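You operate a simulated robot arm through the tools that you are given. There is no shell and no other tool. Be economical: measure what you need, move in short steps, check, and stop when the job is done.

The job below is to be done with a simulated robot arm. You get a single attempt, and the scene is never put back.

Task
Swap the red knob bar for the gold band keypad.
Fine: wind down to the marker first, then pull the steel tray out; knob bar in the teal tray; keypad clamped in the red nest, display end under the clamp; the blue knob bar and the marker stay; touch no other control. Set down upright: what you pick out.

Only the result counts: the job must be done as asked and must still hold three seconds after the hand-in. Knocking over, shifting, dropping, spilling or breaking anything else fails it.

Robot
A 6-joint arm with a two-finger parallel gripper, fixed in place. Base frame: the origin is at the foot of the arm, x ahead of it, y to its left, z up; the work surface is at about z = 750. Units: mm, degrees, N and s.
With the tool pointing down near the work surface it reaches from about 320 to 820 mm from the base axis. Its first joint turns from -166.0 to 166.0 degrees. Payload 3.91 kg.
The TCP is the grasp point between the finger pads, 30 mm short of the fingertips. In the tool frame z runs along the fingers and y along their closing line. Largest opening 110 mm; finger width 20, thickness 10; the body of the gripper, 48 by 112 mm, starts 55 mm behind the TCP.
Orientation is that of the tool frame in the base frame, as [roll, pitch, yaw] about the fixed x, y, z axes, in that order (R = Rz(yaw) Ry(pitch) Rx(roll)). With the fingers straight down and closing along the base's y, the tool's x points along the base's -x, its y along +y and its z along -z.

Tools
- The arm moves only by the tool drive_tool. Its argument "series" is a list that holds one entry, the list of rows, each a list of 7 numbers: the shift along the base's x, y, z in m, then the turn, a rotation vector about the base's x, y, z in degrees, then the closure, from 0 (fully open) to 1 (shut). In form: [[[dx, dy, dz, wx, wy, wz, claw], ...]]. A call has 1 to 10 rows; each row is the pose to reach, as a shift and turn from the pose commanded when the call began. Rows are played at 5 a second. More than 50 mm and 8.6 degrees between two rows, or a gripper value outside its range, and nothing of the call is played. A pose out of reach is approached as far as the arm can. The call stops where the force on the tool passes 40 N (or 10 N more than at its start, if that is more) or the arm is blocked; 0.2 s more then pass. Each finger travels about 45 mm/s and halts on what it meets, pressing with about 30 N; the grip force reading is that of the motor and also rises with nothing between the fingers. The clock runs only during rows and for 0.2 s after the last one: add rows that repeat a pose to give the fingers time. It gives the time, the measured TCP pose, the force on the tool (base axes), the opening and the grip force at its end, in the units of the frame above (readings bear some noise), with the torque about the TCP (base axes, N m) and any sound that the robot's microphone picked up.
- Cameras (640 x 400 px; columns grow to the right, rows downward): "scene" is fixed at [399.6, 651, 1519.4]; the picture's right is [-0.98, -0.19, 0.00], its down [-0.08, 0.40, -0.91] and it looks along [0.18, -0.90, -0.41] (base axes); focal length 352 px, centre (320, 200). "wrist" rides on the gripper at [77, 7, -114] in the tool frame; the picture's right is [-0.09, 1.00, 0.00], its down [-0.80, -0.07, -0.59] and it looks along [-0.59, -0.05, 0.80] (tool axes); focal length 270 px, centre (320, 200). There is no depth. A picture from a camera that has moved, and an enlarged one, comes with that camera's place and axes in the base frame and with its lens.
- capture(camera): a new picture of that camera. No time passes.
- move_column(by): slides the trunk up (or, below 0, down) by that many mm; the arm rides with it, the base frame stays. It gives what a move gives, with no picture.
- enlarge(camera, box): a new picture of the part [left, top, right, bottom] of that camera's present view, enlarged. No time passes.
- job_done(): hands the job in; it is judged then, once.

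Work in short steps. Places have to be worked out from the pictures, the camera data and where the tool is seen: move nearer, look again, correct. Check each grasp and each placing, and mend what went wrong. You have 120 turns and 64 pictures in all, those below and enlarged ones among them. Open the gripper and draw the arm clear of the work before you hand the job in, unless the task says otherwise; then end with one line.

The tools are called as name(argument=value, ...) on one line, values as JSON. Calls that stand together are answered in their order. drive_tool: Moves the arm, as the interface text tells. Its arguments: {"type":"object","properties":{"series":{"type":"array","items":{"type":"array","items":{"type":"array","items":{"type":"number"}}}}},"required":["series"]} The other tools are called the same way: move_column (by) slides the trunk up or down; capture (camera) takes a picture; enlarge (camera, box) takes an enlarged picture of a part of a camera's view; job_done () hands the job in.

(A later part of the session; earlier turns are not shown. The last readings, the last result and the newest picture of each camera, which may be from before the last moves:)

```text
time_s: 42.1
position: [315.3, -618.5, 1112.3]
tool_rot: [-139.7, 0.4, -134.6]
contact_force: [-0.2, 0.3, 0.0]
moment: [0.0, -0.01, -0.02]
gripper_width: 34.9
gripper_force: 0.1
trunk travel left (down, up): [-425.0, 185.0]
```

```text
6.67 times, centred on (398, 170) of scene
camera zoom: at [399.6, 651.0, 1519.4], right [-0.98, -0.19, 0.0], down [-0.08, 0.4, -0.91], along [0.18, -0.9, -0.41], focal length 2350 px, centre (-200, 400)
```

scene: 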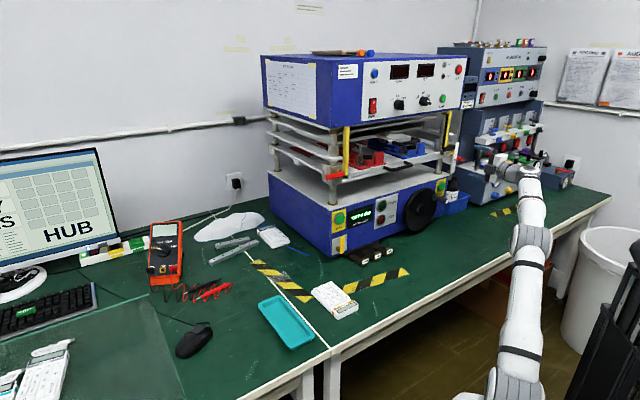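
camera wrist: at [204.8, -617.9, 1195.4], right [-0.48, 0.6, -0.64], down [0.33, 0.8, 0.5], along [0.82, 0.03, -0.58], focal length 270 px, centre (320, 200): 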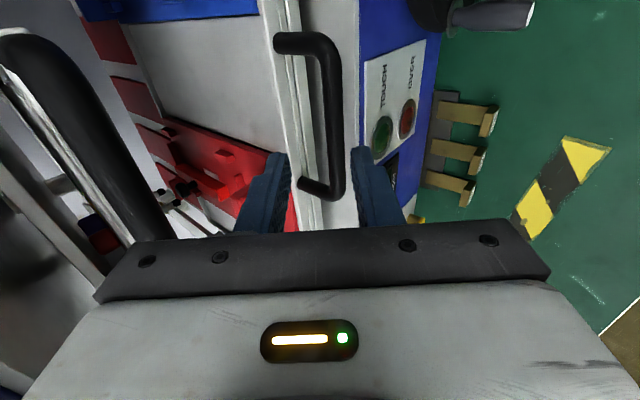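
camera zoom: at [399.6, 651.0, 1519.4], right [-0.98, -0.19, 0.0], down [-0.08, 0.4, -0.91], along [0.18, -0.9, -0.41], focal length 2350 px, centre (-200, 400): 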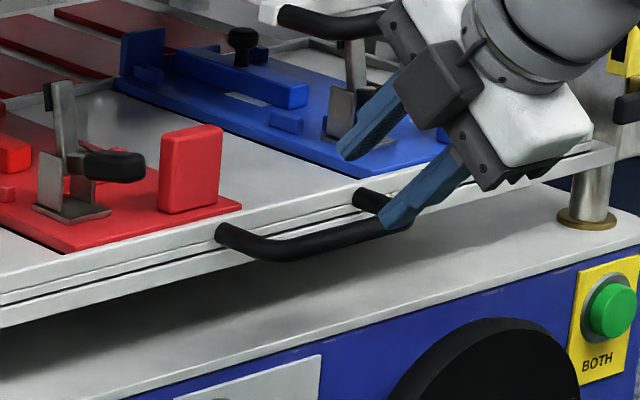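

Combining views puts the handle bar nearer: n≈-695, i.e. centre ≈(341,-644,1055). I shift the midline 9 mm, narrow the opening to 26 mm, advance most of the way and check.

drive_tool(series=[[[-0.0049, 0.0048, -0.0058, 0, 0, 0, 0.764], [0.003, -0.003, -0.019, 0, 0, 0, 0.764], [0.011, -0.011, -0.0325, 0, 0, 0, 0.764], [0.011, -0.011, -0.0325, 0, 0, 0, 0.764]]])

capture(camera="wrist")

enlarge(camera="scene", box=[376, 155, 424, 185])

```text
time_s: 43.1
position: [326.7, -627.9, 1080.6]
tool_rot: [-139.8, 0.4, -134.6]
contact_force: [0.3, 0.0, -0.9]
moment: [0.03, 0.0, -0.01]
gripper_width: 25.7
gripper_force: 0.0
trunk travel left (down, up): [-425.0, 185.0]
```

```text
25 pictures are left
camera wrist: at [216.0, -627.4, 1164.2], right [-0.48, 0.6, -0.64], down [0.33, 0.8, 0.5], along [0.82, 0.03, -0.58], focal length 270 px, centre (320, 200)
```

wrist: 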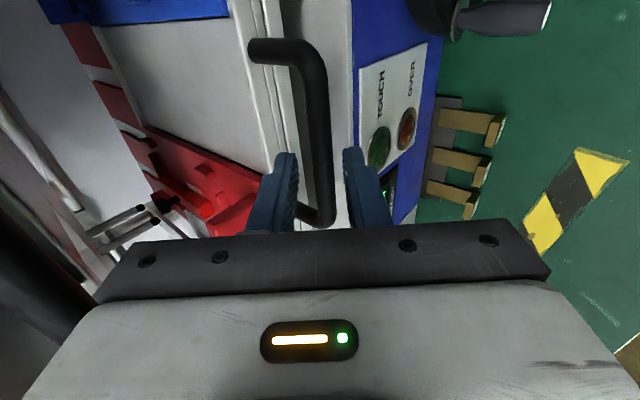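

```text
13.33 times, centred on (400, 170) of scene
camera zoom: at [399.6, 651.0, 1519.4], right [-0.98, -0.19, 0.0], down [-0.08, 0.4, -0.91], along [0.18, -0.9, -0.41], focal length 4699 px, centre (-747, 600)
```

zoom: 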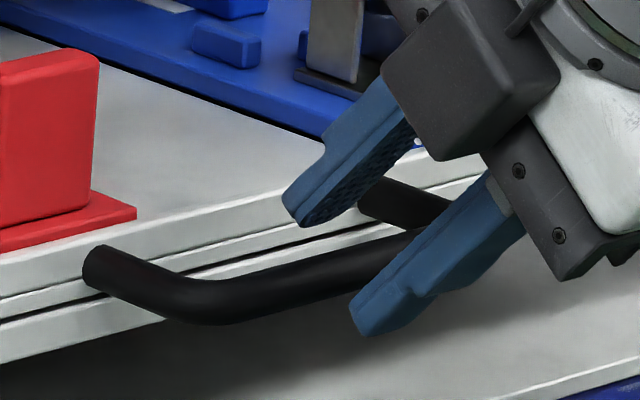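

The fingers straddle the bar with room to the tray front. I advance 22 mm more along the tool axis and close.

drive_tool(series=[[[0.005, -0.005, -0.0085, 0, 0, 0, 0.764], [0.01, -0.01, -0.0169, 0, 0, 0, 0.764], [0.01, -0.01, -0.0169, 0, 0, 0, 0.9], [0.01, -0.01, -0.0169, 0, 0, 0, 0.95], [0.01, -0.01, -0.0169, 0, 0, 0, 0.95], [0.01, -0.01, -0.0169, 0, 0, 0, 0.95]]])

```text
time_s: 44.5
position: [338.0, -638.3, 1062.6]
tool_rot: [-139.8, 0.5, -134.6]
contact_force: [0.1, -1.1, -2.2]
moment: [-0.23, 0.26, 0.49]
gripper_width: 12.6
gripper_force: 45.5
trunk travel left (down, up): [-425.0, 185.0]
```

Bar gripped (12.6 mm). I pull the tray straight out along the machine normal, 120 mm first.

drive_tool(series=[[[-0.0071, 0.007, 0, 0, 0, 0, 0.95], [-0.0213, 0.0211, 0, 0, 0, 0, 0.95], [-0.0355, 0.0351, 0, 0, 0, 0, 0.95], [-0.05, 0.0492, 0, 0, 0, 0, 0.95], [-0.064, 0.0633, 0, 0, 0, 0, 0.95], [-0.0782, 0.0773, 0, 0, 0, 0, 0.95], [-0.0853, 0.0844, 0, 0, 0, 0, 0.95], [-0.0853, 0.0844, 0, 0, 0, 0, 0.95]]])

capture(camera="scene")

```text
time_s: 46.3
position: [253.9, -554.9, 1061.6]
tool_rot: [-140.0, 0.3, -134.6]
contact_force: [7.8, 9.2, -13.7]
moment: [0.04, 0.02, 0.68]
gripper_width: 12.8
gripper_force: 44.8
trunk travel left (down, up): [-425.0, 185.0]
```

```text
23 pictures are left
```

scene: 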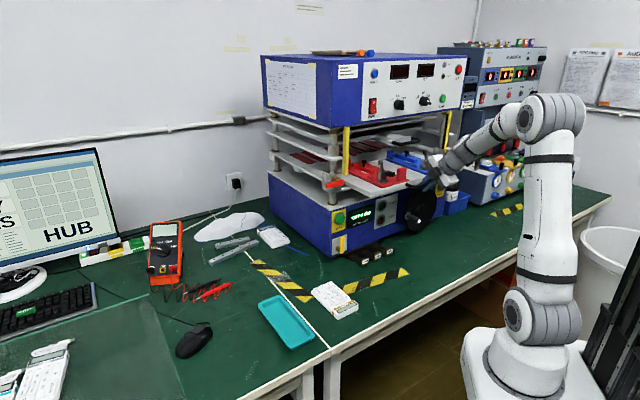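

The tray slides out well. I keep pulling, 150 mm more, expecting an end stop.

drive_tool(series=[[[-0.0142, 0.0141, 0, 0, 0, 0, 0.95], [-0.0284, 0.0281, 0, 0, 0, 0, 0.95], [-0.0427, 0.0422, 0, 0, 0, 0, 0.95], [-0.0569, 0.0562, 0, 0, 0, 0, 0.95], [-0.0711, 0.0703, 0, 0, 0, 0, 0.95], [-0.0853, 0.0844, 0, 0, 0, 0, 0.95], [-0.0995, 0.0984, 0, 0, 0, 0, 0.95], [-0.1067, 0.1055, 0, 0, 0, 0, 0.95]]])

enlarge(camera="scene", box=[310, 120, 470, 220])

```text
time_s: 48.2
position: [145.1, -444.9, 1063.4]
tool_rot: [-140.6, 0.5, -134.7]
contact_force: [-1.1, 6.5, -12.3]
moment: [-0.6, 0.69, 0.3]
gripper_width: 12.8
gripper_force: 44.7
trunk travel left (down, up): [-425.0, 185.0]
stopped in row 8: the force on the tool passed its limit at 41 N (the readings are from after the stop); the commanded pose is now the measured one
```

```text
4.00 times, centred on (390, 170) of scene
camera zoom: at [399.6, 651.0, 1519.4], right [-0.98, -0.19, 0.0], down [-0.08, 0.4, -0.91], along [0.18, -0.9, -0.41], focal length 1410 px, centre (40, 320)
```

zoom: 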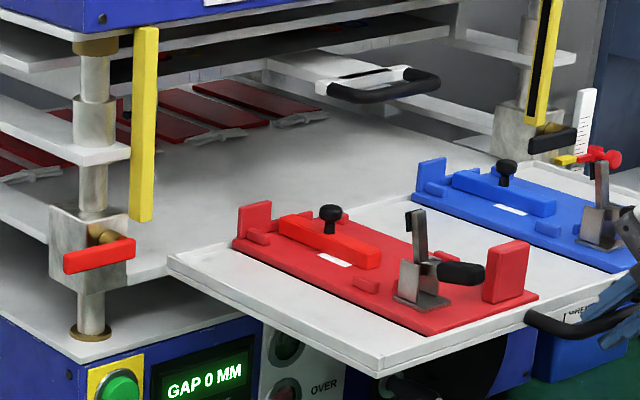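

The tray hit its end stop (~270 mm out), exposing both nests with their knob bars and toggle clamps. I release the handle and back off, then look from above.

drive_tool(series=[[[0, 0, 0, 0, 0, 0, 0.8], [0, 0, 0, 0, 0, 0, 0.76], [0, 0, 0, 0, 0, 0, 0.76], [-0.007, 0.007, 0.012, 0, 0, 0, 0.76], [-0.014, 0.014, 0.025, 0, 0, 0, 0.76], [-0.024, 0.024, 0.045, 0, 0, 0, 0.76], [-0.036, 0.036, 0.065, 0, 0, 0, 0.7], [-0.05, 0.05, 0.1, 0, 0, 0, 0.6], [-0.05, 0.05, 0.14, 0, 0, 0, 0.5], [-0.05, 0.05, 0.16, 0, 0, 0, 0.5]]])

```text
time_s: 50.4
position: [95.6, -395.5, 1224.6]
tool_rot: [-140.5, 0.6, -134.9]
contact_force: [-0.3, 0.1, 0.3]
moment: [0.01, -0.01, 0.02]
gripper_width: 54.9
gripper_force: 0.1
trunk travel left (down, up): [-425.0, 185.0]
```

Now I straighten the tool to point down and yaw it so the camera (robot side) looks over the red nest.

drive_tool(series=[[[0.016, 0, 0.005, 5.6, 5.6, 0, 0.5], [0.032, 0, 0.01, 11.2, 11.2, 0, 0.5], [0.048, 0, 0.015, 16.8, 16.8, 0, 0.5], [0.064, 0, 0.02, 22.4, 22.4, 0, 0.5], [0.08, 0, 0.025, 27.8, 28.1, 0, 0.5], [0.08, 0, 0.025, 27.8, 28.1, 0, 0.5]]])

drive_tool(series=[[[0.008, 0, 0, 0, 0, -8.5, 0.5], [0.016, 0, 0, 0, 0, -17, 0.5], [0.024, 0, 0, 0, 0, -25.5, 0.5], [0.032, 0, 0, 0, 0, -34, 0.5], [0.04, 0, 0, 0, 0, -42.5, 0.5], [0.048, 0, 0, 0, 0, -51, 0.5], [0.056, 0, 0, 0, 0, -59.5, 0.5], [0.064, 0, 0, 0, 0, -68, 0.5], [0.072, 0, 0, 0, 0, -76.5, 0.5], [0.08, 0, 0, 0, 0, -85, 0.5]]])

drive_tool(series=[[[0, 0, 0, 0, 0, -4.5, 0], [0, 0, 0, 0, 0, -4.5, 0], [0, 0, 0, 0, 0, -4.5, 0]]])

capture(camera="wrist")

```text
time_s: 51.8
position: [176.0, -395.9, 1250.6]
tool_rot: [180.0, 0.2, -135.2]
contact_force: [-1.2, -0.3, 0.5]
moment: [0.04, 0.01, 0.01]
gripper_width: 55.1
gripper_force: 0.0
trunk travel left (down, up): [-425.0, 185.0]
```

```text
time_s: 54.0
position: [254.8, -396.4, 1249.8]
tool_rot: [-180.0, 0.5, 139.7]
contact_force: [0.3, 0.3, -0.9]
moment: [0.02, 0.02, 0.01]
gripper_width: 55.3
gripper_force: 0.0
trunk travel left (down, up): [-425.0, 185.0]
```

```text
time_s: 54.8
position: [256.3, -398.1, 1249.0]
tool_rot: [179.9, 0.4, 135.2]
contact_force: [-0.3, 0.1, 0.2]
moment: [0.02, 0.02, 0.02]
gripper_width: 110.0
gripper_force: 0.1
trunk travel left (down, up): [-425.0, 185.0]
```

```text
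21 pictures are left
camera wrist: at [204.4, -336.9, 1363.8], right [0.76, 0.65, 0.0], down [0.52, -0.61, 0.6], along [0.39, -0.46, -0.8], focal length 270 px, centre (320, 200)
```

wrist: 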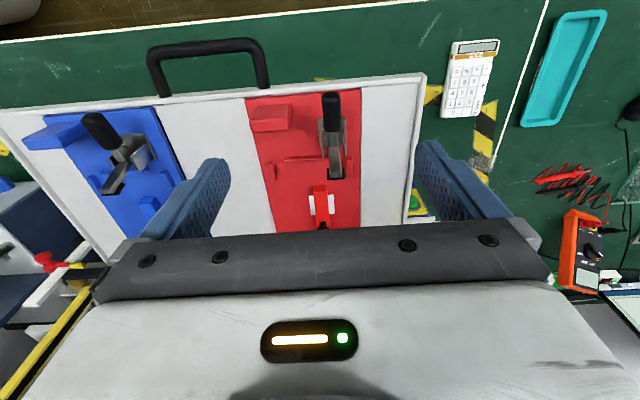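

I zoom into the red nest area and also the keypad from here.

enlarge(camera="wrist", box=[225, 70, 425, 235])

enlarge(camera="wrist", box=[410, 0, 640, 144])

```text
2.42 times, centred on (325, 152) of wrist
camera zoom: at [204.4, -336.9, 1363.8], right [0.76, 0.65, 0.0], down [0.52, -0.61, 0.6], along [0.39, -0.46, -0.8], focal length 655 px, centre (308, 315)
```

zoom: 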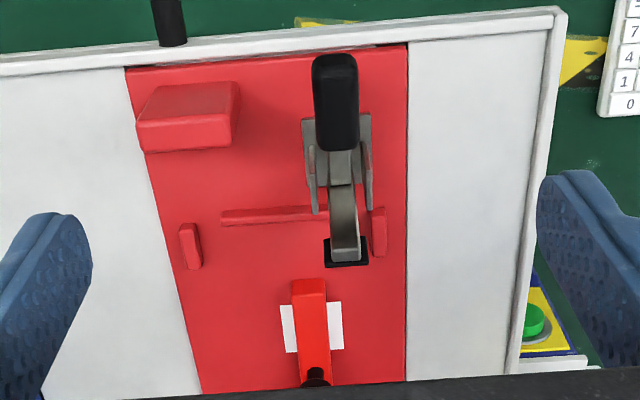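

```text
2.78 times, centred on (525, 72) of wrist
camera zoom: at [204.4, -336.9, 1363.8], right [0.76, 0.65, 0.0], down [0.52, -0.61, 0.6], along [0.39, -0.46, -0.8], focal length 751 px, centre (-249, 556)
```

zoom: 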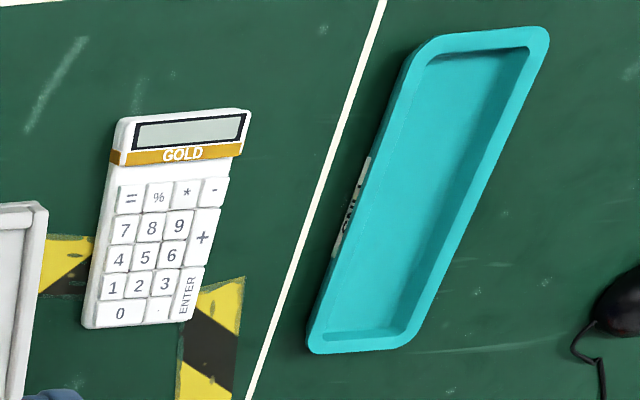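

Both clamps are open (arms upright). The red knob bar is at roughly (353,-505), aligned with the nest; keypad and teal tray share nearly the same orientation. I move above the bar for a closer look.

drive_tool(series=[[[0.025, -0.028, 0, 0, 0, 0, 0], [0.05, -0.055, 0, 0, 0, 0, 0], [0.075, -0.083, -0.02, 0, 0, 0, 0], [0.0997, -0.11, -0.049, 0, 0, 0, 0], [0.0997, -0.11, -0.049, 0, 0, 0, 0]]])

capture(camera="wrist")

```text
time_s: 56.0
position: [356.6, -506.8, 1201.1]
tool_rot: [-180.0, 0.4, 135.2]
contact_force: [0.3, 0.4, 0.6]
moment: [0.01, 0.0, -0.03]
gripper_width: 110.1
gripper_force: 0.1
trunk travel left (down, up): [-425.0, 185.0]
```

```text
18 pictures are left
camera wrist: at [305.0, -446.1, 1315.6], right [0.76, 0.65, 0.0], down [0.52, -0.61, 0.6], along [0.39, -0.46, -0.8], focal length 270 px, centre (320, 200)
```

wrist: 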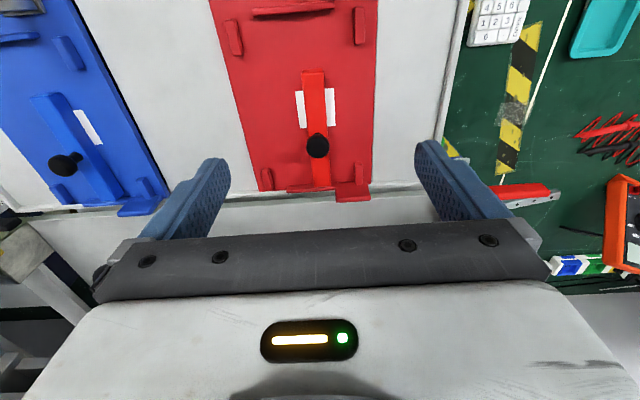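

The bar is ~112 mm long with its knob at the centre ≈(369,-524). I centre over it, narrow to 50 mm and descend part-way to check height.

drive_tool(series=[[[0.012, -0.017, -0.03, 0, 0, 0, 0.3], [0.012, -0.017, -0.06, 0, 0, 0, 0.55], [0.012, -0.017, -0.085, 0, 0, 0, 0.55], [0.012, -0.017, -0.085, 0, 0, 0, 0.55]]])

capture(camera="wrist")

enlarge(camera="scene", box=[350, 150, 430, 200])

```text
time_s: 57.0
position: [366.8, -524.4, 1115.1]
tool_rot: [-180.0, 0.4, 135.3]
contact_force: [0.5, -0.4, -0.4]
moment: [-0.01, 0.0, 0.01]
gripper_width: 49.4
gripper_force: 0.0
trunk travel left (down, up): [-425.0, 185.0]
```

```text
17 pictures are left
camera wrist: at [316.1, -463.7, 1230.1], right [0.76, 0.65, 0.0], down [0.52, -0.61, 0.6], along [0.39, -0.46, -0.8], focal length 270 px, centre (320, 200)
```

wrist: 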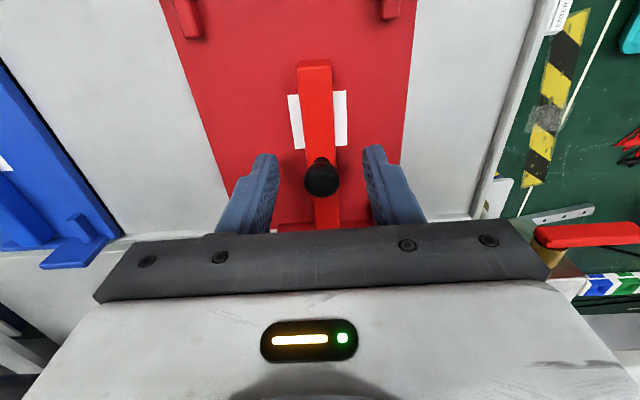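

```text
8.00 times, centred on (390, 175) of scene
camera zoom: at [399.6, 651.0, 1519.4], right [-0.98, -0.19, 0.0], down [-0.08, 0.4, -0.91], along [0.18, -0.9, -0.41], focal length 2819 px, centre (-240, 400)
```

zoom: 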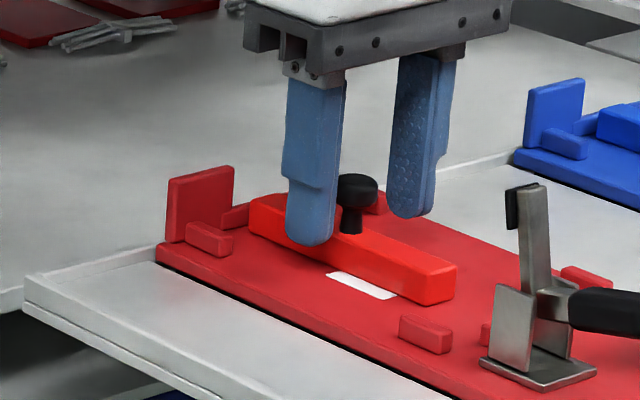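

Very clear: the fingers straddle the bar, tips ~20 mm above the nest plate. I go down 17 mm and close on the bar's sides.

drive_tool(series=[[[0, 0, -0.009, 0, 0, 0, 0.55], [0, 0, -0.017, 0, 0, 0, 0.55], [0, 0, -0.017, 0, 0, 0, 0.75], [0, 0, -0.017, 0, 0, 0, 0.9], [0, 0, -0.017, 0, 0, 0, 0.95], [0, 0, -0.017, 0, 0, 0, 0.95], [0, 0, -0.017, 0, 0, 0, 0.95]]])

```text
time_s: 58.6
position: [367.1, -523.5, 1098.4]
tool_rot: [179.9, 0.3, 135.3]
contact_force: [-0.3, -0.3, 0.5]
moment: [-0.01, -0.02, 0.01]
gripper_width: 18.4
gripper_force: 29.9
trunk travel left (down, up): [-425.0, 185.0]
```

Bar gripped (18.4 mm). I lift it straight up 110 mm and check that it is held.

drive_tool(series=[[[0, 0, 0.01, 0, 0, 0, 0.95], [0, 0, 0.03, 0, 0, 0, 0.95], [0, 0, 0.06, 0, 0, 0, 0.95], [0, 0, 0.09, 0, 0, 0, 0.95], [0, 0, 0.11, 0, 0, 0, 0.95], [0, 0, 0.11, 0, 0, 0, 0.95]]])

drive_tool(series=[[[0.03, 0.03, 0, 0, 0, 0, 0.95], [0.06, 0.06, 0, 0, 0, 0, 0.95], [0.09, 0.1, 0, 0, 0, 0, 0.95], [0.115, 0.14, 0, 0, 0, 0, 0.95], [0.14, 0.18, 0, 0, 0, 0, 0.95], [0.165, 0.22, 0, 0, 0, 0, 0.95], [0.19, 0.26, 0, 0, 0, 0, 0.95], [0.215, 0.3, 0, 0, 0, 0, 0.95], [0.24, 0.34, 0, 0, 0, 0, 0.95], [0.25, 0.36, 0, 0, 0, 0, 0.95]]])

drive_tool(series=[[[0.025, 0.025, 0, 0, 0, 0, 0.95], [0.053, 0.05, 0, 0, 0, 0, 0.95], [0.053, 0.05, 0, 0, 0, 0, 0.95]]])

capture(camera="wrist")

```text
time_s: 60.0
position: [366.4, -525.8, 1207.0]
tool_rot: [180.0, 0.3, 135.2]
contact_force: [1.3, 0.0, -0.8]
moment: [-0.03, 0.05, -0.02]
gripper_width: 18.2
gripper_force: 30.1
trunk travel left (down, up): [-425.0, 185.0]
```

```text
time_s: 62.2
position: [617.6, -161.6, 1208.0]
tool_rot: [-179.9, 0.2, 135.3]
contact_force: [0.3, 0.0, -0.5]
moment: [0.0, 0.0, -0.02]
gripper_width: 18.4
gripper_force: 29.9
trunk travel left (down, up): [-425.0, 185.0]
```

```text
time_s: 63.0
position: [669.8, -113.8, 1207.3]
tool_rot: [-179.9, 0.3, 135.3]
contact_force: [0.4, 0.3, -1.3]
moment: [0.01, -0.03, -0.01]
gripper_width: 18.2
gripper_force: 30.1
trunk travel left (down, up): [-425.0, 185.0]
```

```text
15 pictures are left
camera wrist: at [618.9, -53.4, 1322.3], right [0.76, 0.65, 0.0], down [0.52, -0.61, 0.6], along [0.39, -0.46, -0.8], focal length 270 px, centre (320, 200)
```

wrist: 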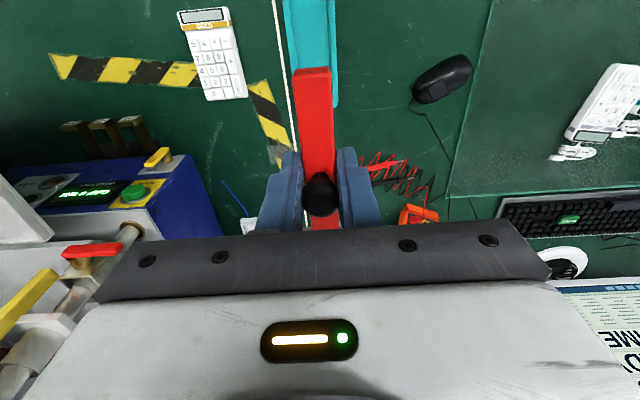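

The bar is held well. I lower the trunk 230 mm above the teal tray and look again to align.

move_column(by=-230)

capture(camera="wrist")

enlarge(camera="scene", box=[216, 240, 376, 350])

```text
time_s: 65.4
position: [669.3, -114.1, 977.9]
tool_rot: [180.0, 0.3, 135.3]
contact_force: [0.0, 0.9, 0.3]
moment: [0.01, 0.01, 0.03]
gripper_width: 18.1
gripper_force: 30.5
trunk travel left (down, up): [-195.0, 415.0]
```

```text
14 pictures are left
camera wrist: at [618.8, -53.7, 1092.2], right [0.76, 0.65, 0.0], down [0.52, -0.61, 0.6], along [0.39, -0.46, -0.8], focal length 270 px, centre (320, 200)
```

wrist: 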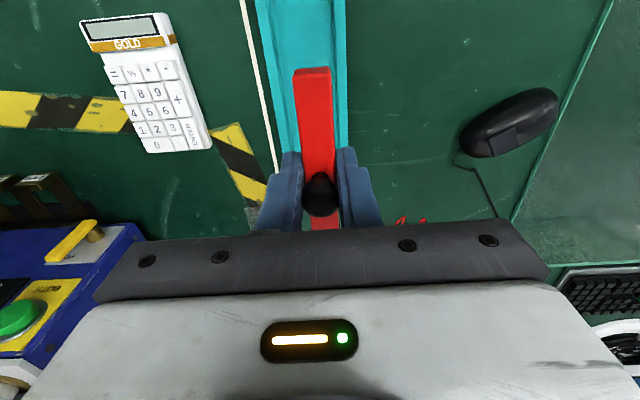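

```text
3.64 times, centred on (296, 295) of scene
camera zoom: at [399.6, 651.0, 1519.4], right [-0.98, -0.19, 0.0], down [-0.08, 0.4, -0.91], along [0.18, -0.9, -0.41], focal length 1282 px, centre (407, -146)
```

zoom: 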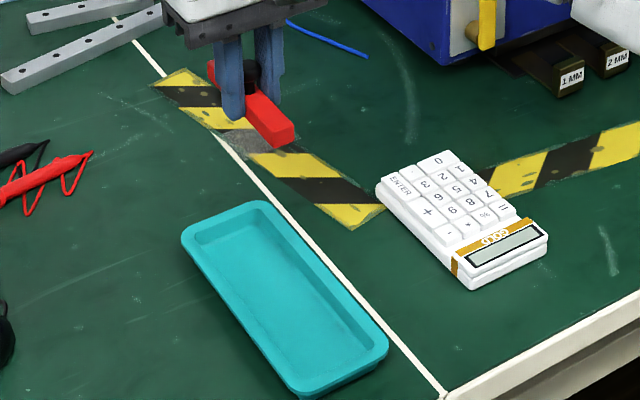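

The tray is parallel to the bar; its centre is at about (660,-126). I shift there and lower the bar to just above the tray floor.

drive_tool(series=[[[-0.009, -0.0116, 0, 0, 0, 0, 0.95], [-0.009, -0.0116, -0.04, 0, 0, 0, 0.95], [-0.009, -0.0116, -0.08, 0, 0, 0, 0.95], [-0.009, -0.0116, -0.115, 0, 0, 0, 0.95], [-0.009, -0.0116, -0.145, 0, 0, 0, 0.95], [-0.009, -0.0116, -0.145, 0, 0, 0, 0.95]]])

enlarge(camera="scene", box=[236, 250, 356, 335])

```text
time_s: 66.8
position: [660.7, -124.5, 833.0]
tool_rot: [-179.9, 0.2, 135.3]
contact_force: [0.3, -0.6, 0.1]
moment: [0.02, 0.0, 0.0]
gripper_width: 18.2
gripper_force: 30.2
trunk travel left (down, up): [-195.0, 415.0]
```

```text
4.71 times, centred on (296, 292) of scene
camera zoom: at [399.6, 651.0, 1519.4], right [-0.98, -0.19, 0.0], down [-0.08, 0.4, -0.91], along [0.18, -0.9, -0.41], focal length 1658 px, centre (433, -235)
```

zoom: 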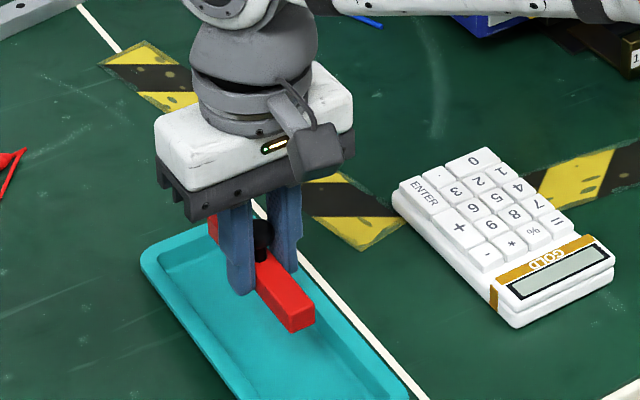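

Well placed over the tray. I lower gently toward the floor.

drive_tool(series=[[[0, 0, -0.02, 0, 0, 0, 0.95], [0, 0, -0.036, 0, 0, 0, 0.95], [0, 0, -0.04, 0, 0, 0, 0.95], [0, 0, -0.042, 0, 0, 0, 0.95], [0, 0, -0.044, 0, 0, 0, 0.95]]])

```text
time_s: 68.0
position: [662.0, -125.2, 788.8]
tool_rot: [-180.0, 0.4, 135.3]
contact_force: [-0.3, -0.2, -0.5]
moment: [0.0, 0.02, 0.02]
gripper_width: 18.3
gripper_force: 29.9
trunk travel left (down, up): [-195.0, 415.0]
```

No contact yet. I continue in 1 mm steps and watch the vertical force.

drive_tool(series=[[[0, 0, -0.001, 0, 0, 0, 0.95], [0, 0, -0.002, 0, 0, 0, 0.95], [0, 0, -0.003, 0, 0, 0, 0.95]]])

```text
time_s: 68.8
position: [661.1, -125.4, 784.8]
tool_rot: [-179.9, 0.3, 135.3]
contact_force: [0.2, 0.9, -0.7]
moment: [-0.01, 0.0, -0.02]
gripper_width: 18.6
gripper_force: 30.3
trunk travel left (down, up): [-195.0, 415.0]
```

drive_tool(series=[[[0, 0, -0.0007, 0, 0, 0, 0.95], [0, 0, -0.0014, 0, 0, 0, 0.95]]])

enlarge(camera="scene", box=[256, 260, 336, 345])

```text
time_s: 69.4
position: [661.0, -125.5, 784.3]
tool_rot: [179.9, 0.4, 135.4]
contact_force: [0.3, 0.8, 3.1]
moment: [0.13, 0.14, 0.02]
gripper_width: 18.1
gripper_force: 29.8
trunk travel left (down, up): [-195.0, 415.0]
```

```text
4.71 times, centred on (296, 302) of scene
camera zoom: at [399.6, 651.0, 1519.4], right [-0.98, -0.19, 0.0], down [-0.08, 0.4, -0.91], along [0.18, -0.9, -0.41], focal length 1658 px, centre (433, -282)
```

zoom: 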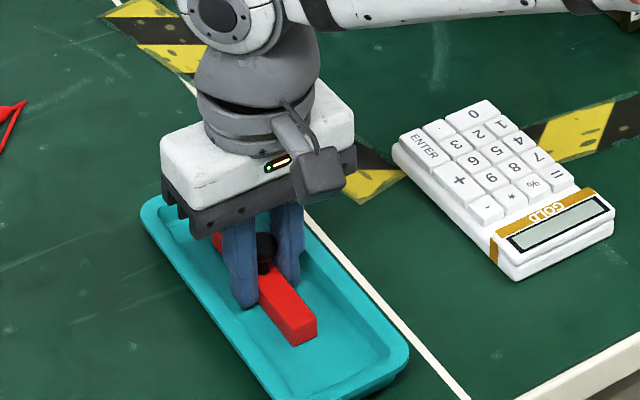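

Light contact (3 N): the bar rests in the tray. I open, rise, and check from above.

drive_tool(series=[[[0, 0, 0, 0, 0, 0, 0.8], [0, 0, 0, 0, 0, 0, 0.65], [0, 0, 0, 0, 0, 0, 0.65], [0, 0, 0, 0, 0, 0, 0.65], [0, 0, 0.02, 0, 0, 0, 0.65], [0, 0, 0.05, 0, 0, 0, 0.65], [0, 0, 0.09, 0, 0, 0, 0.65], [0, 0, 0.12, 0, 0, 0, 0.5], [0, 0, 0.15, 0, 0, 0, 0.3]]])

drive_tool(series=[[[-0.03, -0.028, 0, 0, 0, 0, 0], [-0.06, -0.056, 0, 0, 0, 0, 0], [-0.09, -0.084, 0, 0, 0, 0, 0], [-0.132, -0.1145, 0, 0, 0, 0, 0], [-0.132, -0.1145, 0, 0, 0, 0, 0]]])

capture(camera="wrist")

```text
time_s: 71.4
position: [659.7, -123.4, 935.1]
tool_rot: [179.9, 0.3, 135.4]
contact_force: [0.9, 0.0, -1.1]
moment: [0.03, -0.03, -0.04]
gripper_width: 77.3
gripper_force: 0.1
trunk travel left (down, up): [-195.0, 415.0]
```

```text
refused: row 4 steps farther than a row can; nothing moved
```

```text
10 pictures are left
camera wrist: at [609.3, -63.8, 1049.3], right [0.76, 0.65, 0.0], down [0.52, -0.61, 0.6], along [0.39, -0.46, -0.8], focal length 270 px, centre (320, 200)
```

wrist: 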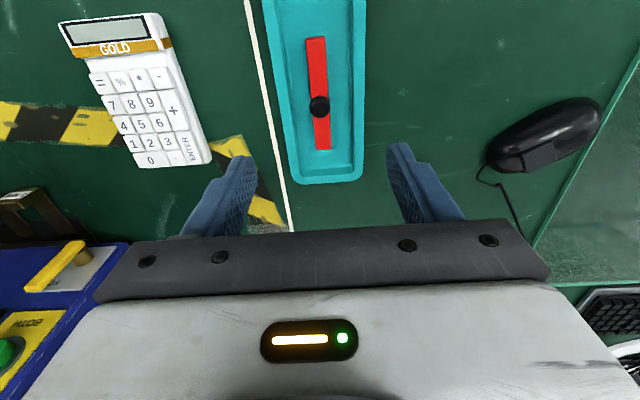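

The knob bar stands upright in the teal tray. I move over the keypad with smaller rows.

drive_tool(series=[[[-0.027, -0.023, 0, 0, 0, 0, 0], [-0.054, -0.046, 0, 0, 0, 0, 0], [-0.081, -0.069, 0, 0, 0, 0, 0], [-0.108, -0.092, 0, 0, 0, 0, 0], [-0.132, -0.1145, 0, 0, 0, 0, 0], [-0.132, -0.1145, 0, 0, 0, 0, 0]]])

capture(camera="wrist")

```text
time_s: 72.8
position: [527.8, -241.2, 933.6]
tool_rot: [-179.9, 0.3, 135.3]
contact_force: [0.4, -0.7, -0.8]
moment: [0.0, 0.02, -0.05]
gripper_width: 109.9
gripper_force: 0.0
trunk travel left (down, up): [-195.0, 415.0]
```

```text
9 pictures are left
camera wrist: at [476.9, -181.1, 1049.2], right [0.76, 0.65, 0.0], down [0.52, -0.61, 0.6], along [0.39, -0.46, -0.8], focal length 270 px, centre (320, 200)
```

wrist: 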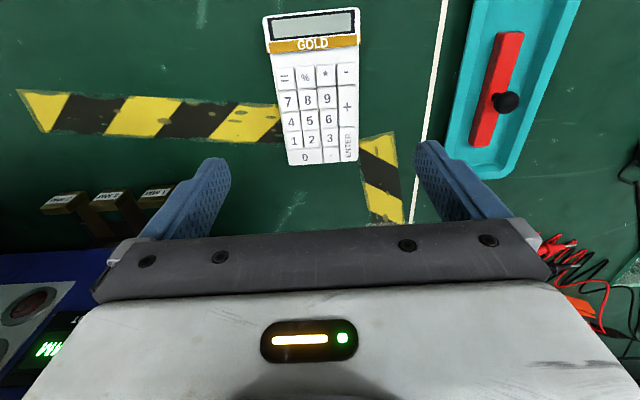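

Keypad (≈143×80 mm) is centred under the gripper. I descend so the fingertips are ~3 mm above the table and close on its sides.

drive_tool(series=[[[-0.001, -0.0015, -0.04, 0, 0, 0, 0], [-0.001, -0.0015, -0.08, 0, 0, 0, 0], [-0.001, -0.0015, -0.12, 0, 0, 0, 0], [-0.001, -0.0015, -0.14, 0, 0, 0, 0], [-0.001, -0.0015, -0.15, 0, 0, 0, 0], [-0.001, -0.0015, -0.15, 0, 0, 0, 0.15], [-0.001, -0.0015, -0.15, 0, 0, 0, 0.3], [-0.001, -0.0015, -0.15, 0, 0, 0, 0.4], [-0.001, -0.0015, -0.15, 0, 0, 0, 0.4]]])

```text
time_s: 74.8
position: [528.5, -243.8, 785.0]
tool_rot: [-179.9, 0.3, 135.4]
contact_force: [0.0, -0.1, -0.1]
moment: [0.02, -0.01, 0.01]
gripper_width: 83.4
gripper_force: 29.8
trunk travel left (down, up): [-195.0, 415.0]
```

Keypad gripped (83.4 mm). I lift it straight up with the trunk, then higher with the arm.

move_column(by=250)

drive_tool(series=[[[0, 0, 0.03, 0, 0, 0, 0.4], [0, 0, 0.07, 0, 0, 0, 0.4], [0, 0, 0.11, 0, 0, 0, 0.4], [0, 0, 0.15, 0, 0, 0, 0.4], [0, 0, 0.175, 0, 0, 0, 0.4], [0, 0, 0.175, 0, 0, 0, 0.4]]])

```text
time_s: 77.4
position: [528.9, -242.2, 1034.6]
tool_rot: [-179.9, 0.3, 135.3]
contact_force: [0.1, 0.9, -1.7]
moment: [0.01, 0.0, 0.01]
gripper_width: 83.3
gripper_force: 29.9
trunk travel left (down, up): [-445.0, 165.0]
```

```text
time_s: 78.8
position: [531.1, -240.7, 1209.1]
tool_rot: [-179.9, 0.3, 135.4]
contact_force: [0.0, -0.2, -0.8]
moment: [0.0, 0.01, 0.03]
gripper_width: 83.5
gripper_force: 30.0
trunk travel left (down, up): [-445.0, 165.0]
```

Pocket of the red nest computed: centre ≈ (350,-518), ~150×89 mm, with the display end toward the robot under the clamp. I carry the keypad above it at safe height.

drive_tool(series=[[[-0.022, -0.034, 0, 0, 0, 0, 0.4], [-0.045, -0.069, 0, 0, 0, 0, 0.4], [-0.068, -0.104, 0, 0, 0, 0, 0.4], [-0.09, -0.138, 0, 0, 0, 0, 0.4], [-0.113, -0.173, 0, 0, 0, 0, 0.4], [-0.136, -0.208, 0, 0, 0, 0, 0.4], [-0.158, -0.242, 0, 0, 0, 0, 0.4], [-0.1811, -0.2775, 0, 0, 0, 0, 0.4], [-0.1811, -0.2775, 0, 0, 0, 0, 0.4], [-0.1811, -0.2775, -0.04, 0, 0, 0, 0.4]]])

drive_tool(series=[[[0, 0, 0, 0, 0, 0, 0.4], [0, 0, -0.02, 0, 0, 0, 0.4], [0, 0, -0.035, 0, 0, 0, 0.4], [0, 0, -0.035, 0, 0, 0, 0.4]]])

capture(camera="wrist")

enlarge(camera="scene", box=[345, 145, 441, 205])

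```text
time_s: 81.0
position: [349.3, -520.5, 1168.7]
tool_rot: [-179.9, 0.2, 135.3]
contact_force: [-0.3, -1.4, -1.9]
moment: [-0.03, 0.01, -0.01]
gripper_width: 83.5
gripper_force: 29.9
trunk travel left (down, up): [-445.0, 165.0]
```

```text
time_s: 82.0
position: [346.7, -520.2, 1135.1]
tool_rot: [180.0, 0.2, 135.3]
contact_force: [-0.3, -0.3, -1.1]
moment: [-0.02, 0.0, -0.01]
gripper_width: 83.3
gripper_force: 30.0
trunk travel left (down, up): [-445.0, 165.0]
```

```text
8 pictures are left
camera wrist: at [296.7, -460.7, 1249.0], right [0.76, 0.65, 0.0], down [0.52, -0.61, 0.6], along [0.39, -0.46, -0.8], focal length 270 px, centre (320, 200)
```

wrist: 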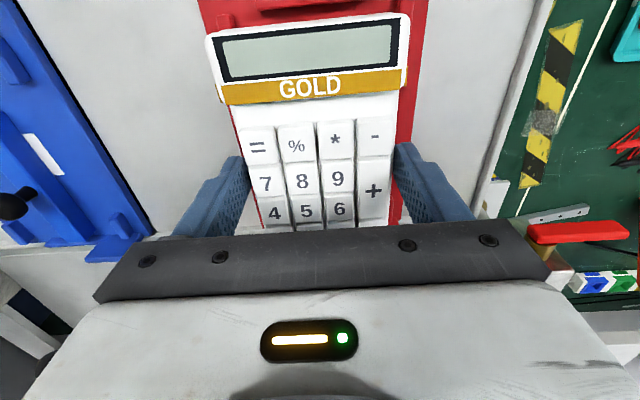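

```text
6.67 times, centred on (393, 175) of scene
camera zoom: at [399.6, 651.0, 1519.4], right [-0.98, -0.19, 0.0], down [-0.08, 0.4, -0.91], along [0.18, -0.9, -0.41], focal length 2350 px, centre (-167, 367)
```

zoom: 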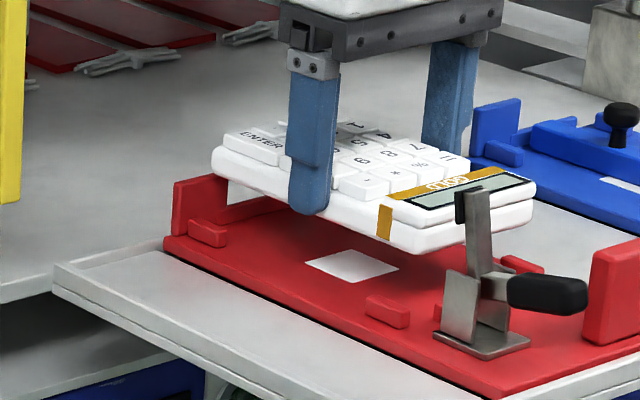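

The keypad hovers over the pocket, ends and sides lining up within ~1–2 mm. I descend slowly, watching for an early contact that would mean landing on a rib.

drive_tool(series=[[[0.0005, 0.0005, -0.01, 0, 0, 0, 0.4], [0.0005, 0.0005, -0.018, 0, 0, 0, 0.4], [0.0005, 0.0005, -0.022, 0, 0, 0, 0.4], [0.0005, 0.0005, -0.025, 0, 0, 0, 0.4], [0.0005, 0.0005, -0.028, 0, 0, 0, 0.4], [0.0005, 0.0005, -0.03, 0, 0, 0, 0.4]]])

```text
time_s: 83.4
position: [348.0, -518.9, 1106.3]
tool_rot: [-179.8, 0.5, 135.4]
contact_force: [1.1, 0.0, 14.5]
moment: [0.52, 0.56, 0.06]
gripper_width: 83.6
gripper_force: 30.5
trunk travel left (down, up): [-445.0, 165.0]
```

Contact at z≈1106 with the load toward the display end – possibly the front rib. I look closely with the scene camera.

enlarge(camera="scene", box=[370, 160, 434, 200])

```text
10.00 times, centred on (402, 180) of scene
camera zoom: at [399.6, 651.0, 1519.4], right [-0.98, -0.19, 0.0], down [-0.08, 0.4, -0.91], along [0.18, -0.9, -0.41], focal length 3524 px, centre (-500, 400)
```

zoom: 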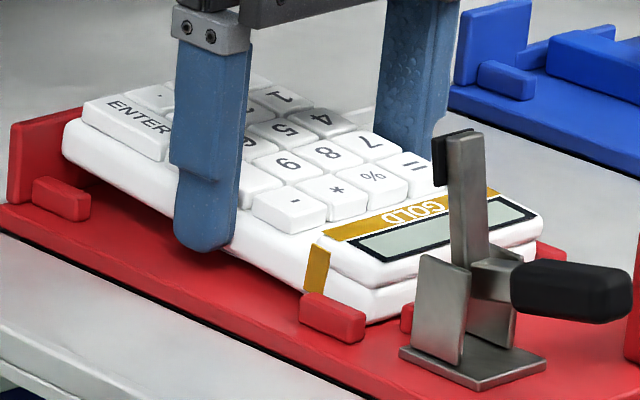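

The display end is already down inside the pocket between the ribs; the keypad just sagged ~4° in the grip, so its rear is ~10 mm high. I lower 4 mm more so it pivots flat.

drive_tool(series=[[[0, 0, -0.0015, 0, 0, 0, 0.4], [0, 0, -0.003, 0, 0, 0, 0.4], [0, 0, -0.0045, 0, 0, 0, 0.4], [0, 0, -0.0045, 0, 0, 0, 0.4]]])

```text
time_s: 84.4
position: [347.8, -519.6, 1100.8]
tool_rot: [-179.9, 0.4, 135.2]
contact_force: [3.4, 0.2, 17.8]
moment: [0.45, 0.38, -0.18]
gripper_width: 83.2
gripper_force: 30.6
trunk travel left (down, up): [-445.0, 165.0]
```

drive_tool(series=[[[0, 0, -0.001, 0, 0, 0, 0.4], [0, 0, -0.002, 0, 0, 0, 0.4], [0, 0, -0.002, 0, 0, 0, 0.4]]])

enlarge(camera="scene", box=[370, 160, 434, 200])

```text
time_s: 85.2
position: [347.2, -518.5, 1097.5]
tool_rot: [-180.0, 0.3, 135.2]
contact_force: [-0.1, 2.7, 7.6]
moment: [0.54, 0.4, -0.11]
gripper_width: 83.5
gripper_force: 30.1
trunk travel left (down, up): [-445.0, 165.0]
```

```text
10.00 times, centred on (402, 180) of scene
camera zoom: at [399.6, 651.0, 1519.4], right [-0.98, -0.19, 0.0], down [-0.08, 0.4, -0.91], along [0.18, -0.9, -0.41], focal length 3524 px, centre (-500, 400)
```

zoom: 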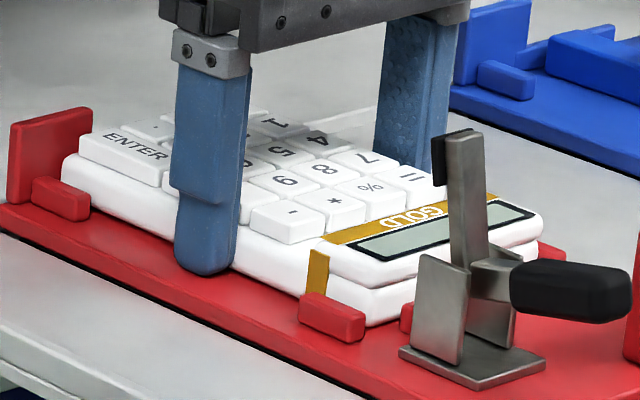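

The keypad lies flat in the pocket. I open the fingers, rise clear, and move above the clamp handle for a look.

drive_tool(series=[[[0, 0, 0.001, 0, 0, 0, 0.3], [0, 0, 0.001, 0, 0, 0, 0.1], [0, 0, 0.001, 0, 0, 0, 0.05], [0, 0, 0.001, 0, 0, 0, 0.05], [0, 0, 0.02, 0, 0, 0, 0.05], [0, 0, 0.05, 0, 0, 0, 0.05], [0, 0, 0.09, 0, 0, 0, 0.1], [0, 0, 0.11, 0, 0, 0, 0.2]]])

drive_tool(series=[[[-0.017, 0.026, 0, 0, 0, 0, 0.3], [-0.034, 0.052, 0, 0, 0, 0, 0.5], [-0.05, 0.078, 0, 0, 0, 0, 0.673], [-0.067, 0.104, 0, 0, 0, 0, 0.673], [-0.0833, 0.129, -0.01, 0, 0, 0, 0.673], [-0.0833, 0.129, -0.02, 0, 0, 0, 0.673], [-0.0833, 0.129, -0.02, 0, 0, 0, 0.673]]])

capture(camera="wrist")

```text
time_s: 87.0
position: [346.6, -519.9, 1208.5]
tool_rot: [-179.9, 0.5, 135.3]
contact_force: [-1.2, -0.1, -0.5]
moment: [0.05, -0.01, -0.03]
gripper_width: 87.9
gripper_force: 0.0
trunk travel left (down, up): [-445.0, 165.0]
```

```text
time_s: 88.6
position: [264.7, -392.1, 1187.8]
tool_rot: [180.0, 0.4, 135.3]
contact_force: [-0.1, -0.1, 0.1]
moment: [0.01, -0.02, -0.01]
gripper_width: 36.0
gripper_force: 0.2
trunk travel left (down, up): [-445.0, 165.0]
```

```text
4 pictures are left
camera wrist: at [213.7, -331.0, 1303.4], right [0.76, 0.65, 0.0], down [0.52, -0.61, 0.6], along [0.39, -0.46, -0.8], focal length 270 px, centre (320, 200)
```

wrist: 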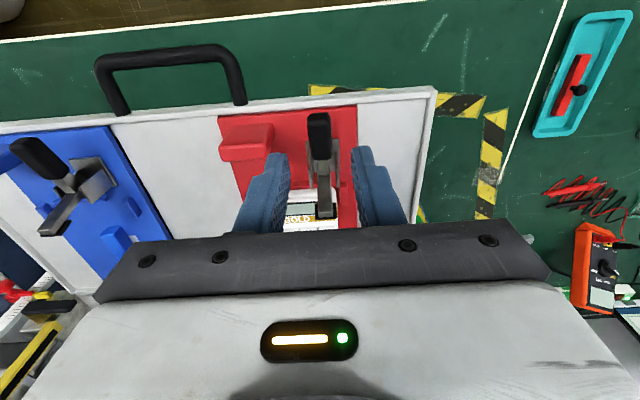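

The handle is exactly between the fingers. I descend 79 mm to its height and close on it.

drive_tool(series=[[[0, 0, -0.03, 0, 0, 0, 0.673], [0, 0, -0.06, 0, 0, 0, 0.673], [0, 0, -0.075, 0, 0, 0, 0.673], [0, 0, -0.079, 0, 0, 0, 0.673], [0, 0, -0.079, 0, 0, 0, 0.8], [0, 0, -0.079, 0, 0, 0, 0.92], [0, 0, -0.079, 0, 0, 0, 0.92], [0, 0, -0.079, 0, 0, 0, 0.92]]])

```text
time_s: 90.4
position: [264.3, -392.0, 1108.4]
tool_rot: [180.0, 0.4, 135.3]
contact_force: [-6.1, -7.6, -0.7]
moment: [-0.07, 0.09, -0.29]
gripper_width: 17.9
gripper_force: 30.0
trunk travel left (down, up): [-445.0, 165.0]
```

Handle gripped (18 mm). I start swinging it up around the clamp pivot, 30° first, watching forces.

drive_tool(series=[[[0.0011, -0.0011, 0.0071, 0, 0, 0, 0.92], [0.003, -0.003, 0.0138, 0, 0, 0, 0.92], [0.0057, -0.0056, 0.0199, 0, 0, 0, 0.92], [0.0057, -0.0056, 0.0199, 0, 0, 0, 0.92]]])

```text
time_s: 91.4
position: [271.1, -396.3, 1128.3]
tool_rot: [180.0, 0.3, 135.3]
contact_force: [0.0, 0.0, -5.6]
moment: [0.53, 0.31, -0.01]
gripper_width: 17.6
gripper_force: 30.1
trunk travel left (down, up): [-445.0, 165.0]
```

Smooth, low force. I continue the arc to about 77°.

drive_tool(series=[[[0.0034, -0.0034, 0.0053, 0, 0, 0, 0.92], [0.0075, -0.0074, 0.0097, 0, 0, 0, 0.92], [0.012, -0.0119, 0.0131, 0, 0, 0, 0.92], [0.0169, -0.0167, 0.0153, 0, 0, 0, 0.92], [0.0169, -0.0167, 0.0153, 0, 0, 0, 0.92]]])

enlarge(camera="scene", box=[378, 155, 442, 195])

```text
time_s: 92.6
position: [288.8, -413.2, 1144.4]
tool_rot: [-180.0, 0.4, 135.3]
contact_force: [0.8, -0.4, -5.0]
moment: [0.49, 0.27, -0.01]
gripper_width: 17.6
gripper_force: 30.1
trunk travel left (down, up): [-445.0, 165.0]
```

```text
10.00 times, centred on (410, 175) of scene
camera zoom: at [399.6, 651.0, 1519.4], right [-0.98, -0.19, 0.0], down [-0.08, 0.4, -0.91], along [0.18, -0.9, -0.41], focal length 3524 px, centre (-580, 450)
```

zoom: 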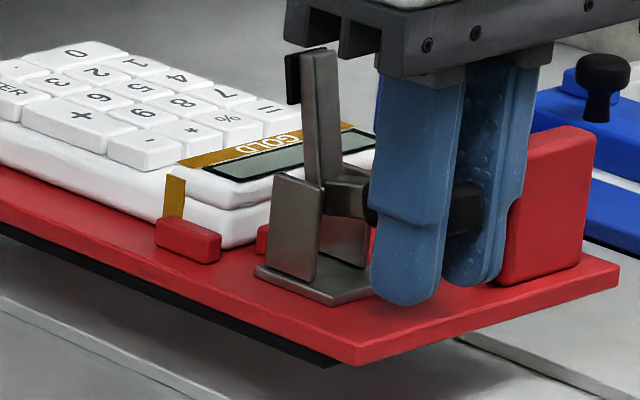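

The clamp didn't swing: the whole red nest was lifted with the handle (rigid shift, ~5 N weight). I retrace exactly the same path to set it back where it was.

drive_tool(series=[[[-0.0049, 0.0048, -0.0022, 0, 0, 0, 0.92], [-0.0094, 0.0093, -0.0056, 0, 0, 0, 0.92], [-0.0135, 0.0133, -0.01, 0, 0, 0, 0.92], [-0.0169, 0.0167, -0.0153, 0, 0, 0, 0.92], [-0.0196, 0.0193, -0.0214, 0, 0, 0, 0.92], [-0.0215, 0.0212, -0.0281, 0, 0, 0, 0.92], [-0.0222, 0.0219, -0.032, 0, 0, 0, 0.92], [-0.0225, 0.0222, -0.034, 0, 0, 0, 0.92], [-0.0226, 0.0223, -0.0352, 0, 0, 0, 0.92], [-0.0226, 0.0223, -0.0352, 0, 0, 0, 0.92]]])

```text
time_s: 94.8
position: [264.4, -390.9, 1109.7]
tool_rot: [-179.9, 0.5, 135.4]
contact_force: [-0.3, -0.6, -2.5]
moment: [-0.05, 0.13, -0.17]
gripper_width: 17.7
gripper_force: 30.1
trunk travel left (down, up): [-445.0, 165.0]
```

Partly supported. I lower another ~1 mm to bring the load to zero.

drive_tool(series=[[[0, 0, -0.0006, 0, 0, 0, 0.92], [0, 0, -0.0012, 0, 0, 0, 0.92], [0, 0, -0.0012, 0, 0, 0, 0.92]]])

```text
time_s: 95.6
position: [264.5, -391.0, 1109.4]
tool_rot: [-179.9, 0.4, 135.3]
contact_force: [-1.5, -8.3, 6.6]
moment: [-0.41, -0.22, -0.31]
gripper_width: 18.0
gripper_force: 29.8
trunk travel left (down, up): [-445.0, 165.0]
```

The nest is seated again (light press). I release the handle, rise, and take a picture to verify the nest's seat and clamp.

drive_tool(series=[[[0, 0, 0.0005, 0, 0, 0, 0.8], [0, 0, 0.0005, 0, 0, 0, 0.68], [0, 0, 0.0005, 0, 0, 0, 0.68], [0, 0, 0.02, 0, 0, 0, 0.68], [0, 0, 0.05, 0, 0, 0, 0.68], [0, 0, 0.085, 0, 0, 0, 0.8], [0, 0, 0.1, 0, 0, 0, 1], [0, 0, 0.1, 0, 0, 0, 1], [0, 0, 0.1, 0, 0, 0, 1]]])

enlarge(camera="scene", box=[360, 150, 440, 205])

```text
time_s: 97.6
position: [265.2, -391.5, 1208.2]
tool_rot: [-179.9, 0.5, 135.2]
contact_force: [-0.7, 0.1, 0.6]
moment: [-0.02, 0.03, -0.02]
gripper_width: 0.1
gripper_force: 30.0
trunk travel left (down, up): [-445.0, 165.0]
```

```text
7.27 times, centred on (400, 178) of scene
camera zoom: at [399.6, 651.0, 1519.4], right [-0.98, -0.19, 0.0], down [-0.08, 0.4, -0.91], along [0.18, -0.9, -0.41], focal length 2563 px, centre (-262, 364)
```

zoom: 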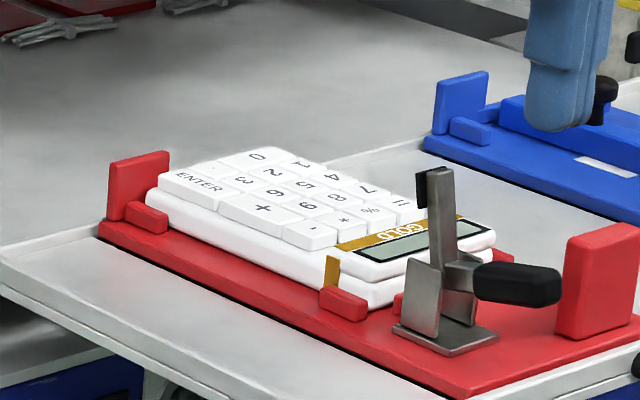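

The nest and keypad are exactly back in place. The clamp arm leans slightly rearward, so pressing its tip down with closed fingers will close it while holding the nest down; I position above the arm tip and press gently.

drive_tool(series=[[[0.024, -0.023, 0, 0, 0, 0, 1], [0.0473, -0.0462, 0, 0, 0, 0, 1], [0.0473, -0.0462, -0.015, 0, 0, 0, 1], [0.0473, -0.0462, -0.028, 0, 0, 0, 1], [0.0473, -0.0462, -0.031, 0, 0, 0, 1], [0.0473, -0.0462, -0.034, 0, 0, 0, 1], [0.0473, -0.0462, -0.037, 0, 0, 0, 1], [0.0473, -0.0462, -0.039, 0, 0, 0, 1]]])

```text
time_s: 99.4
position: [312.1, -436.6, 1170.9]
tool_rot: [-179.9, 0.7, 135.4]
contact_force: [3.8, -2.8, 22.7]
moment: [0.09, 0.04, 0.1]
gripper_width: 0.3
gripper_force: 29.7
trunk travel left (down, up): [-445.0, 165.0]
```

Contact on the arm tip (23 N down). I press on in small steps, drifting slightly rearward with the arm's arc.

drive_tool(series=[[[0.0003, -0.0003, -0.0015, 0, 0, 0, 1], [0.0007, -0.0007, -0.003, 0, 0, 0, 1], [0.001, -0.001, -0.0045, 0, 0, 0, 1], [0.0015, -0.0015, -0.006, 0, 0, 0, 1], [0.002, -0.002, -0.0075, 0, 0, 0, 1]]])

```text
time_s: 99.9
position: [312.8, -437.1, 1171.8]
tool_rot: [-179.7, 0.9, 135.4]
contact_force: [0.7, 1.3, 12.6]
moment: [0.15, 0.07, 0.01]
gripper_width: 0.0
gripper_force: 30.2
trunk travel left (down, up): [-445.0, 165.0]
stopped in row 2: the force on the tool passed its limit at 42 N (the readings are from after the stop); the commanded pose is now the measured one
```

42 N straight down at this short lever isn't enough. I go to the front side of the upright arm and push it rearward-and-down along its arc, where the lever is longer.

drive_tool(series=[[[0, 0, 0.018, 0, 0, 0, 1], [-0.0142, 0.014, 0.018, 0, 0, 0, 1], [-0.0284, 0.0281, 0.018, 0, 0, 0, 1], [-0.0284, 0.0281, 0.005, 0, 0, 0, 1], [-0.0284, 0.0281, -0.005, 0, 0, 0, 1], [-0.0284, 0.0281, -0.005, 0, 0, 0, 1]]])

```text
time_s: 101.3
position: [284.6, -410.9, 1163.7]
tool_rot: [-179.8, 0.9, 135.3]
contact_force: [0.8, 0.0, -0.6]
moment: [-0.01, 0.01, -0.02]
gripper_width: 0.3
gripper_force: 30.8
trunk travel left (down, up): [-445.0, 165.0]
```

Clear in front of the arm. Now I push rearward in small steps to find contact.

drive_tool(series=[[[0.0028, -0.0028, 0, 0, 0, 0, 1], [0.0057, -0.0056, 0, 0, 0, 0, 1], [0.0085, -0.0084, 0, 0, 0, 0, 1], [0.0105, -0.0104, -0.001, 0, 0, 0, 1]]])

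```text
time_s: 102.3
position: [294.7, -419.4, 1164.3]
tool_rot: [-179.9, 0.7, 135.3]
contact_force: [-0.7, 0.3, -0.4]
moment: [-0.01, 0.02, 0.03]
gripper_width: 0.0
gripper_force: 29.3
trunk travel left (down, up): [-445.0, 165.0]
```

drive_tool(series=[[[0.0014, -0.0014, 0, 0, 0, 0, 1], [0.0028, -0.0028, 0, 0, 0, 0, 1], [0.0042, -0.0042, 0, 0, 0, 0, 1], [0.0057, -0.0056, 0, 0, 0, 0, 1]]])

```text
time_s: 103.3
position: [299.3, -426.3, 1164.3]
tool_rot: [-179.9, 0.9, 135.2]
contact_force: [-2.1, 2.0, -0.5]
moment: [0.06, 0.11, 0.03]
gripper_width: 0.4
gripper_force: 30.5
trunk travel left (down, up): [-445.0, 165.0]
```

Contact found (arm front face at n≈-522). I keep pushing along the arc: rearward with a little descent.

drive_tool(series=[[[0.0018, -0.0018, -0.0003, 0, 0, 0, 1], [0.0036, -0.0035, -0.0008, 0, 0, 0, 1], [0.0053, -0.0053, -0.0016, 0, 0, 0, 1], [0.0071, -0.007, -0.0025, 0, 0, 0, 1], [0.0085, -0.0084, -0.0035, 0, 0, 0, 1]]])

```text
time_s: 104.5
position: [309.2, -434.1, 1161.2]
tool_rot: [-179.9, 0.7, 135.2]
contact_force: [0.8, 0.9, 0.0]
moment: [0.01, -0.02, 0.01]
gripper_width: 0.0
gripper_force: 30.0
trunk travel left (down, up): [-445.0, 165.0]
```

Moved 12 mm with hardly any force; the arm is probably swinging. I continue along the arc, back and down.

drive_tool(series=[[[0.0014, -0.0014, -0.0015, 0, 0, 0, 1], [0.0028, -0.0028, -0.003, 0, 0, 0, 1], [0.0039, -0.0039, -0.0055, 0, 0, 0, 1], [0.005, -0.005, -0.008, 0, 0, 0, 1], [0.0057, -0.0056, -0.0105, 0, 0, 0, 1]]])

```text
time_s: 105.7
position: [315.0, -439.2, 1149.5]
tool_rot: [-179.8, 0.8, 135.3]
contact_force: [0.2, 0.3, -0.4]
moment: [0.0, -0.02, 0.0]
gripper_width: 0.0
gripper_force: 29.8
trunk travel left (down, up): [-445.0, 165.0]
```

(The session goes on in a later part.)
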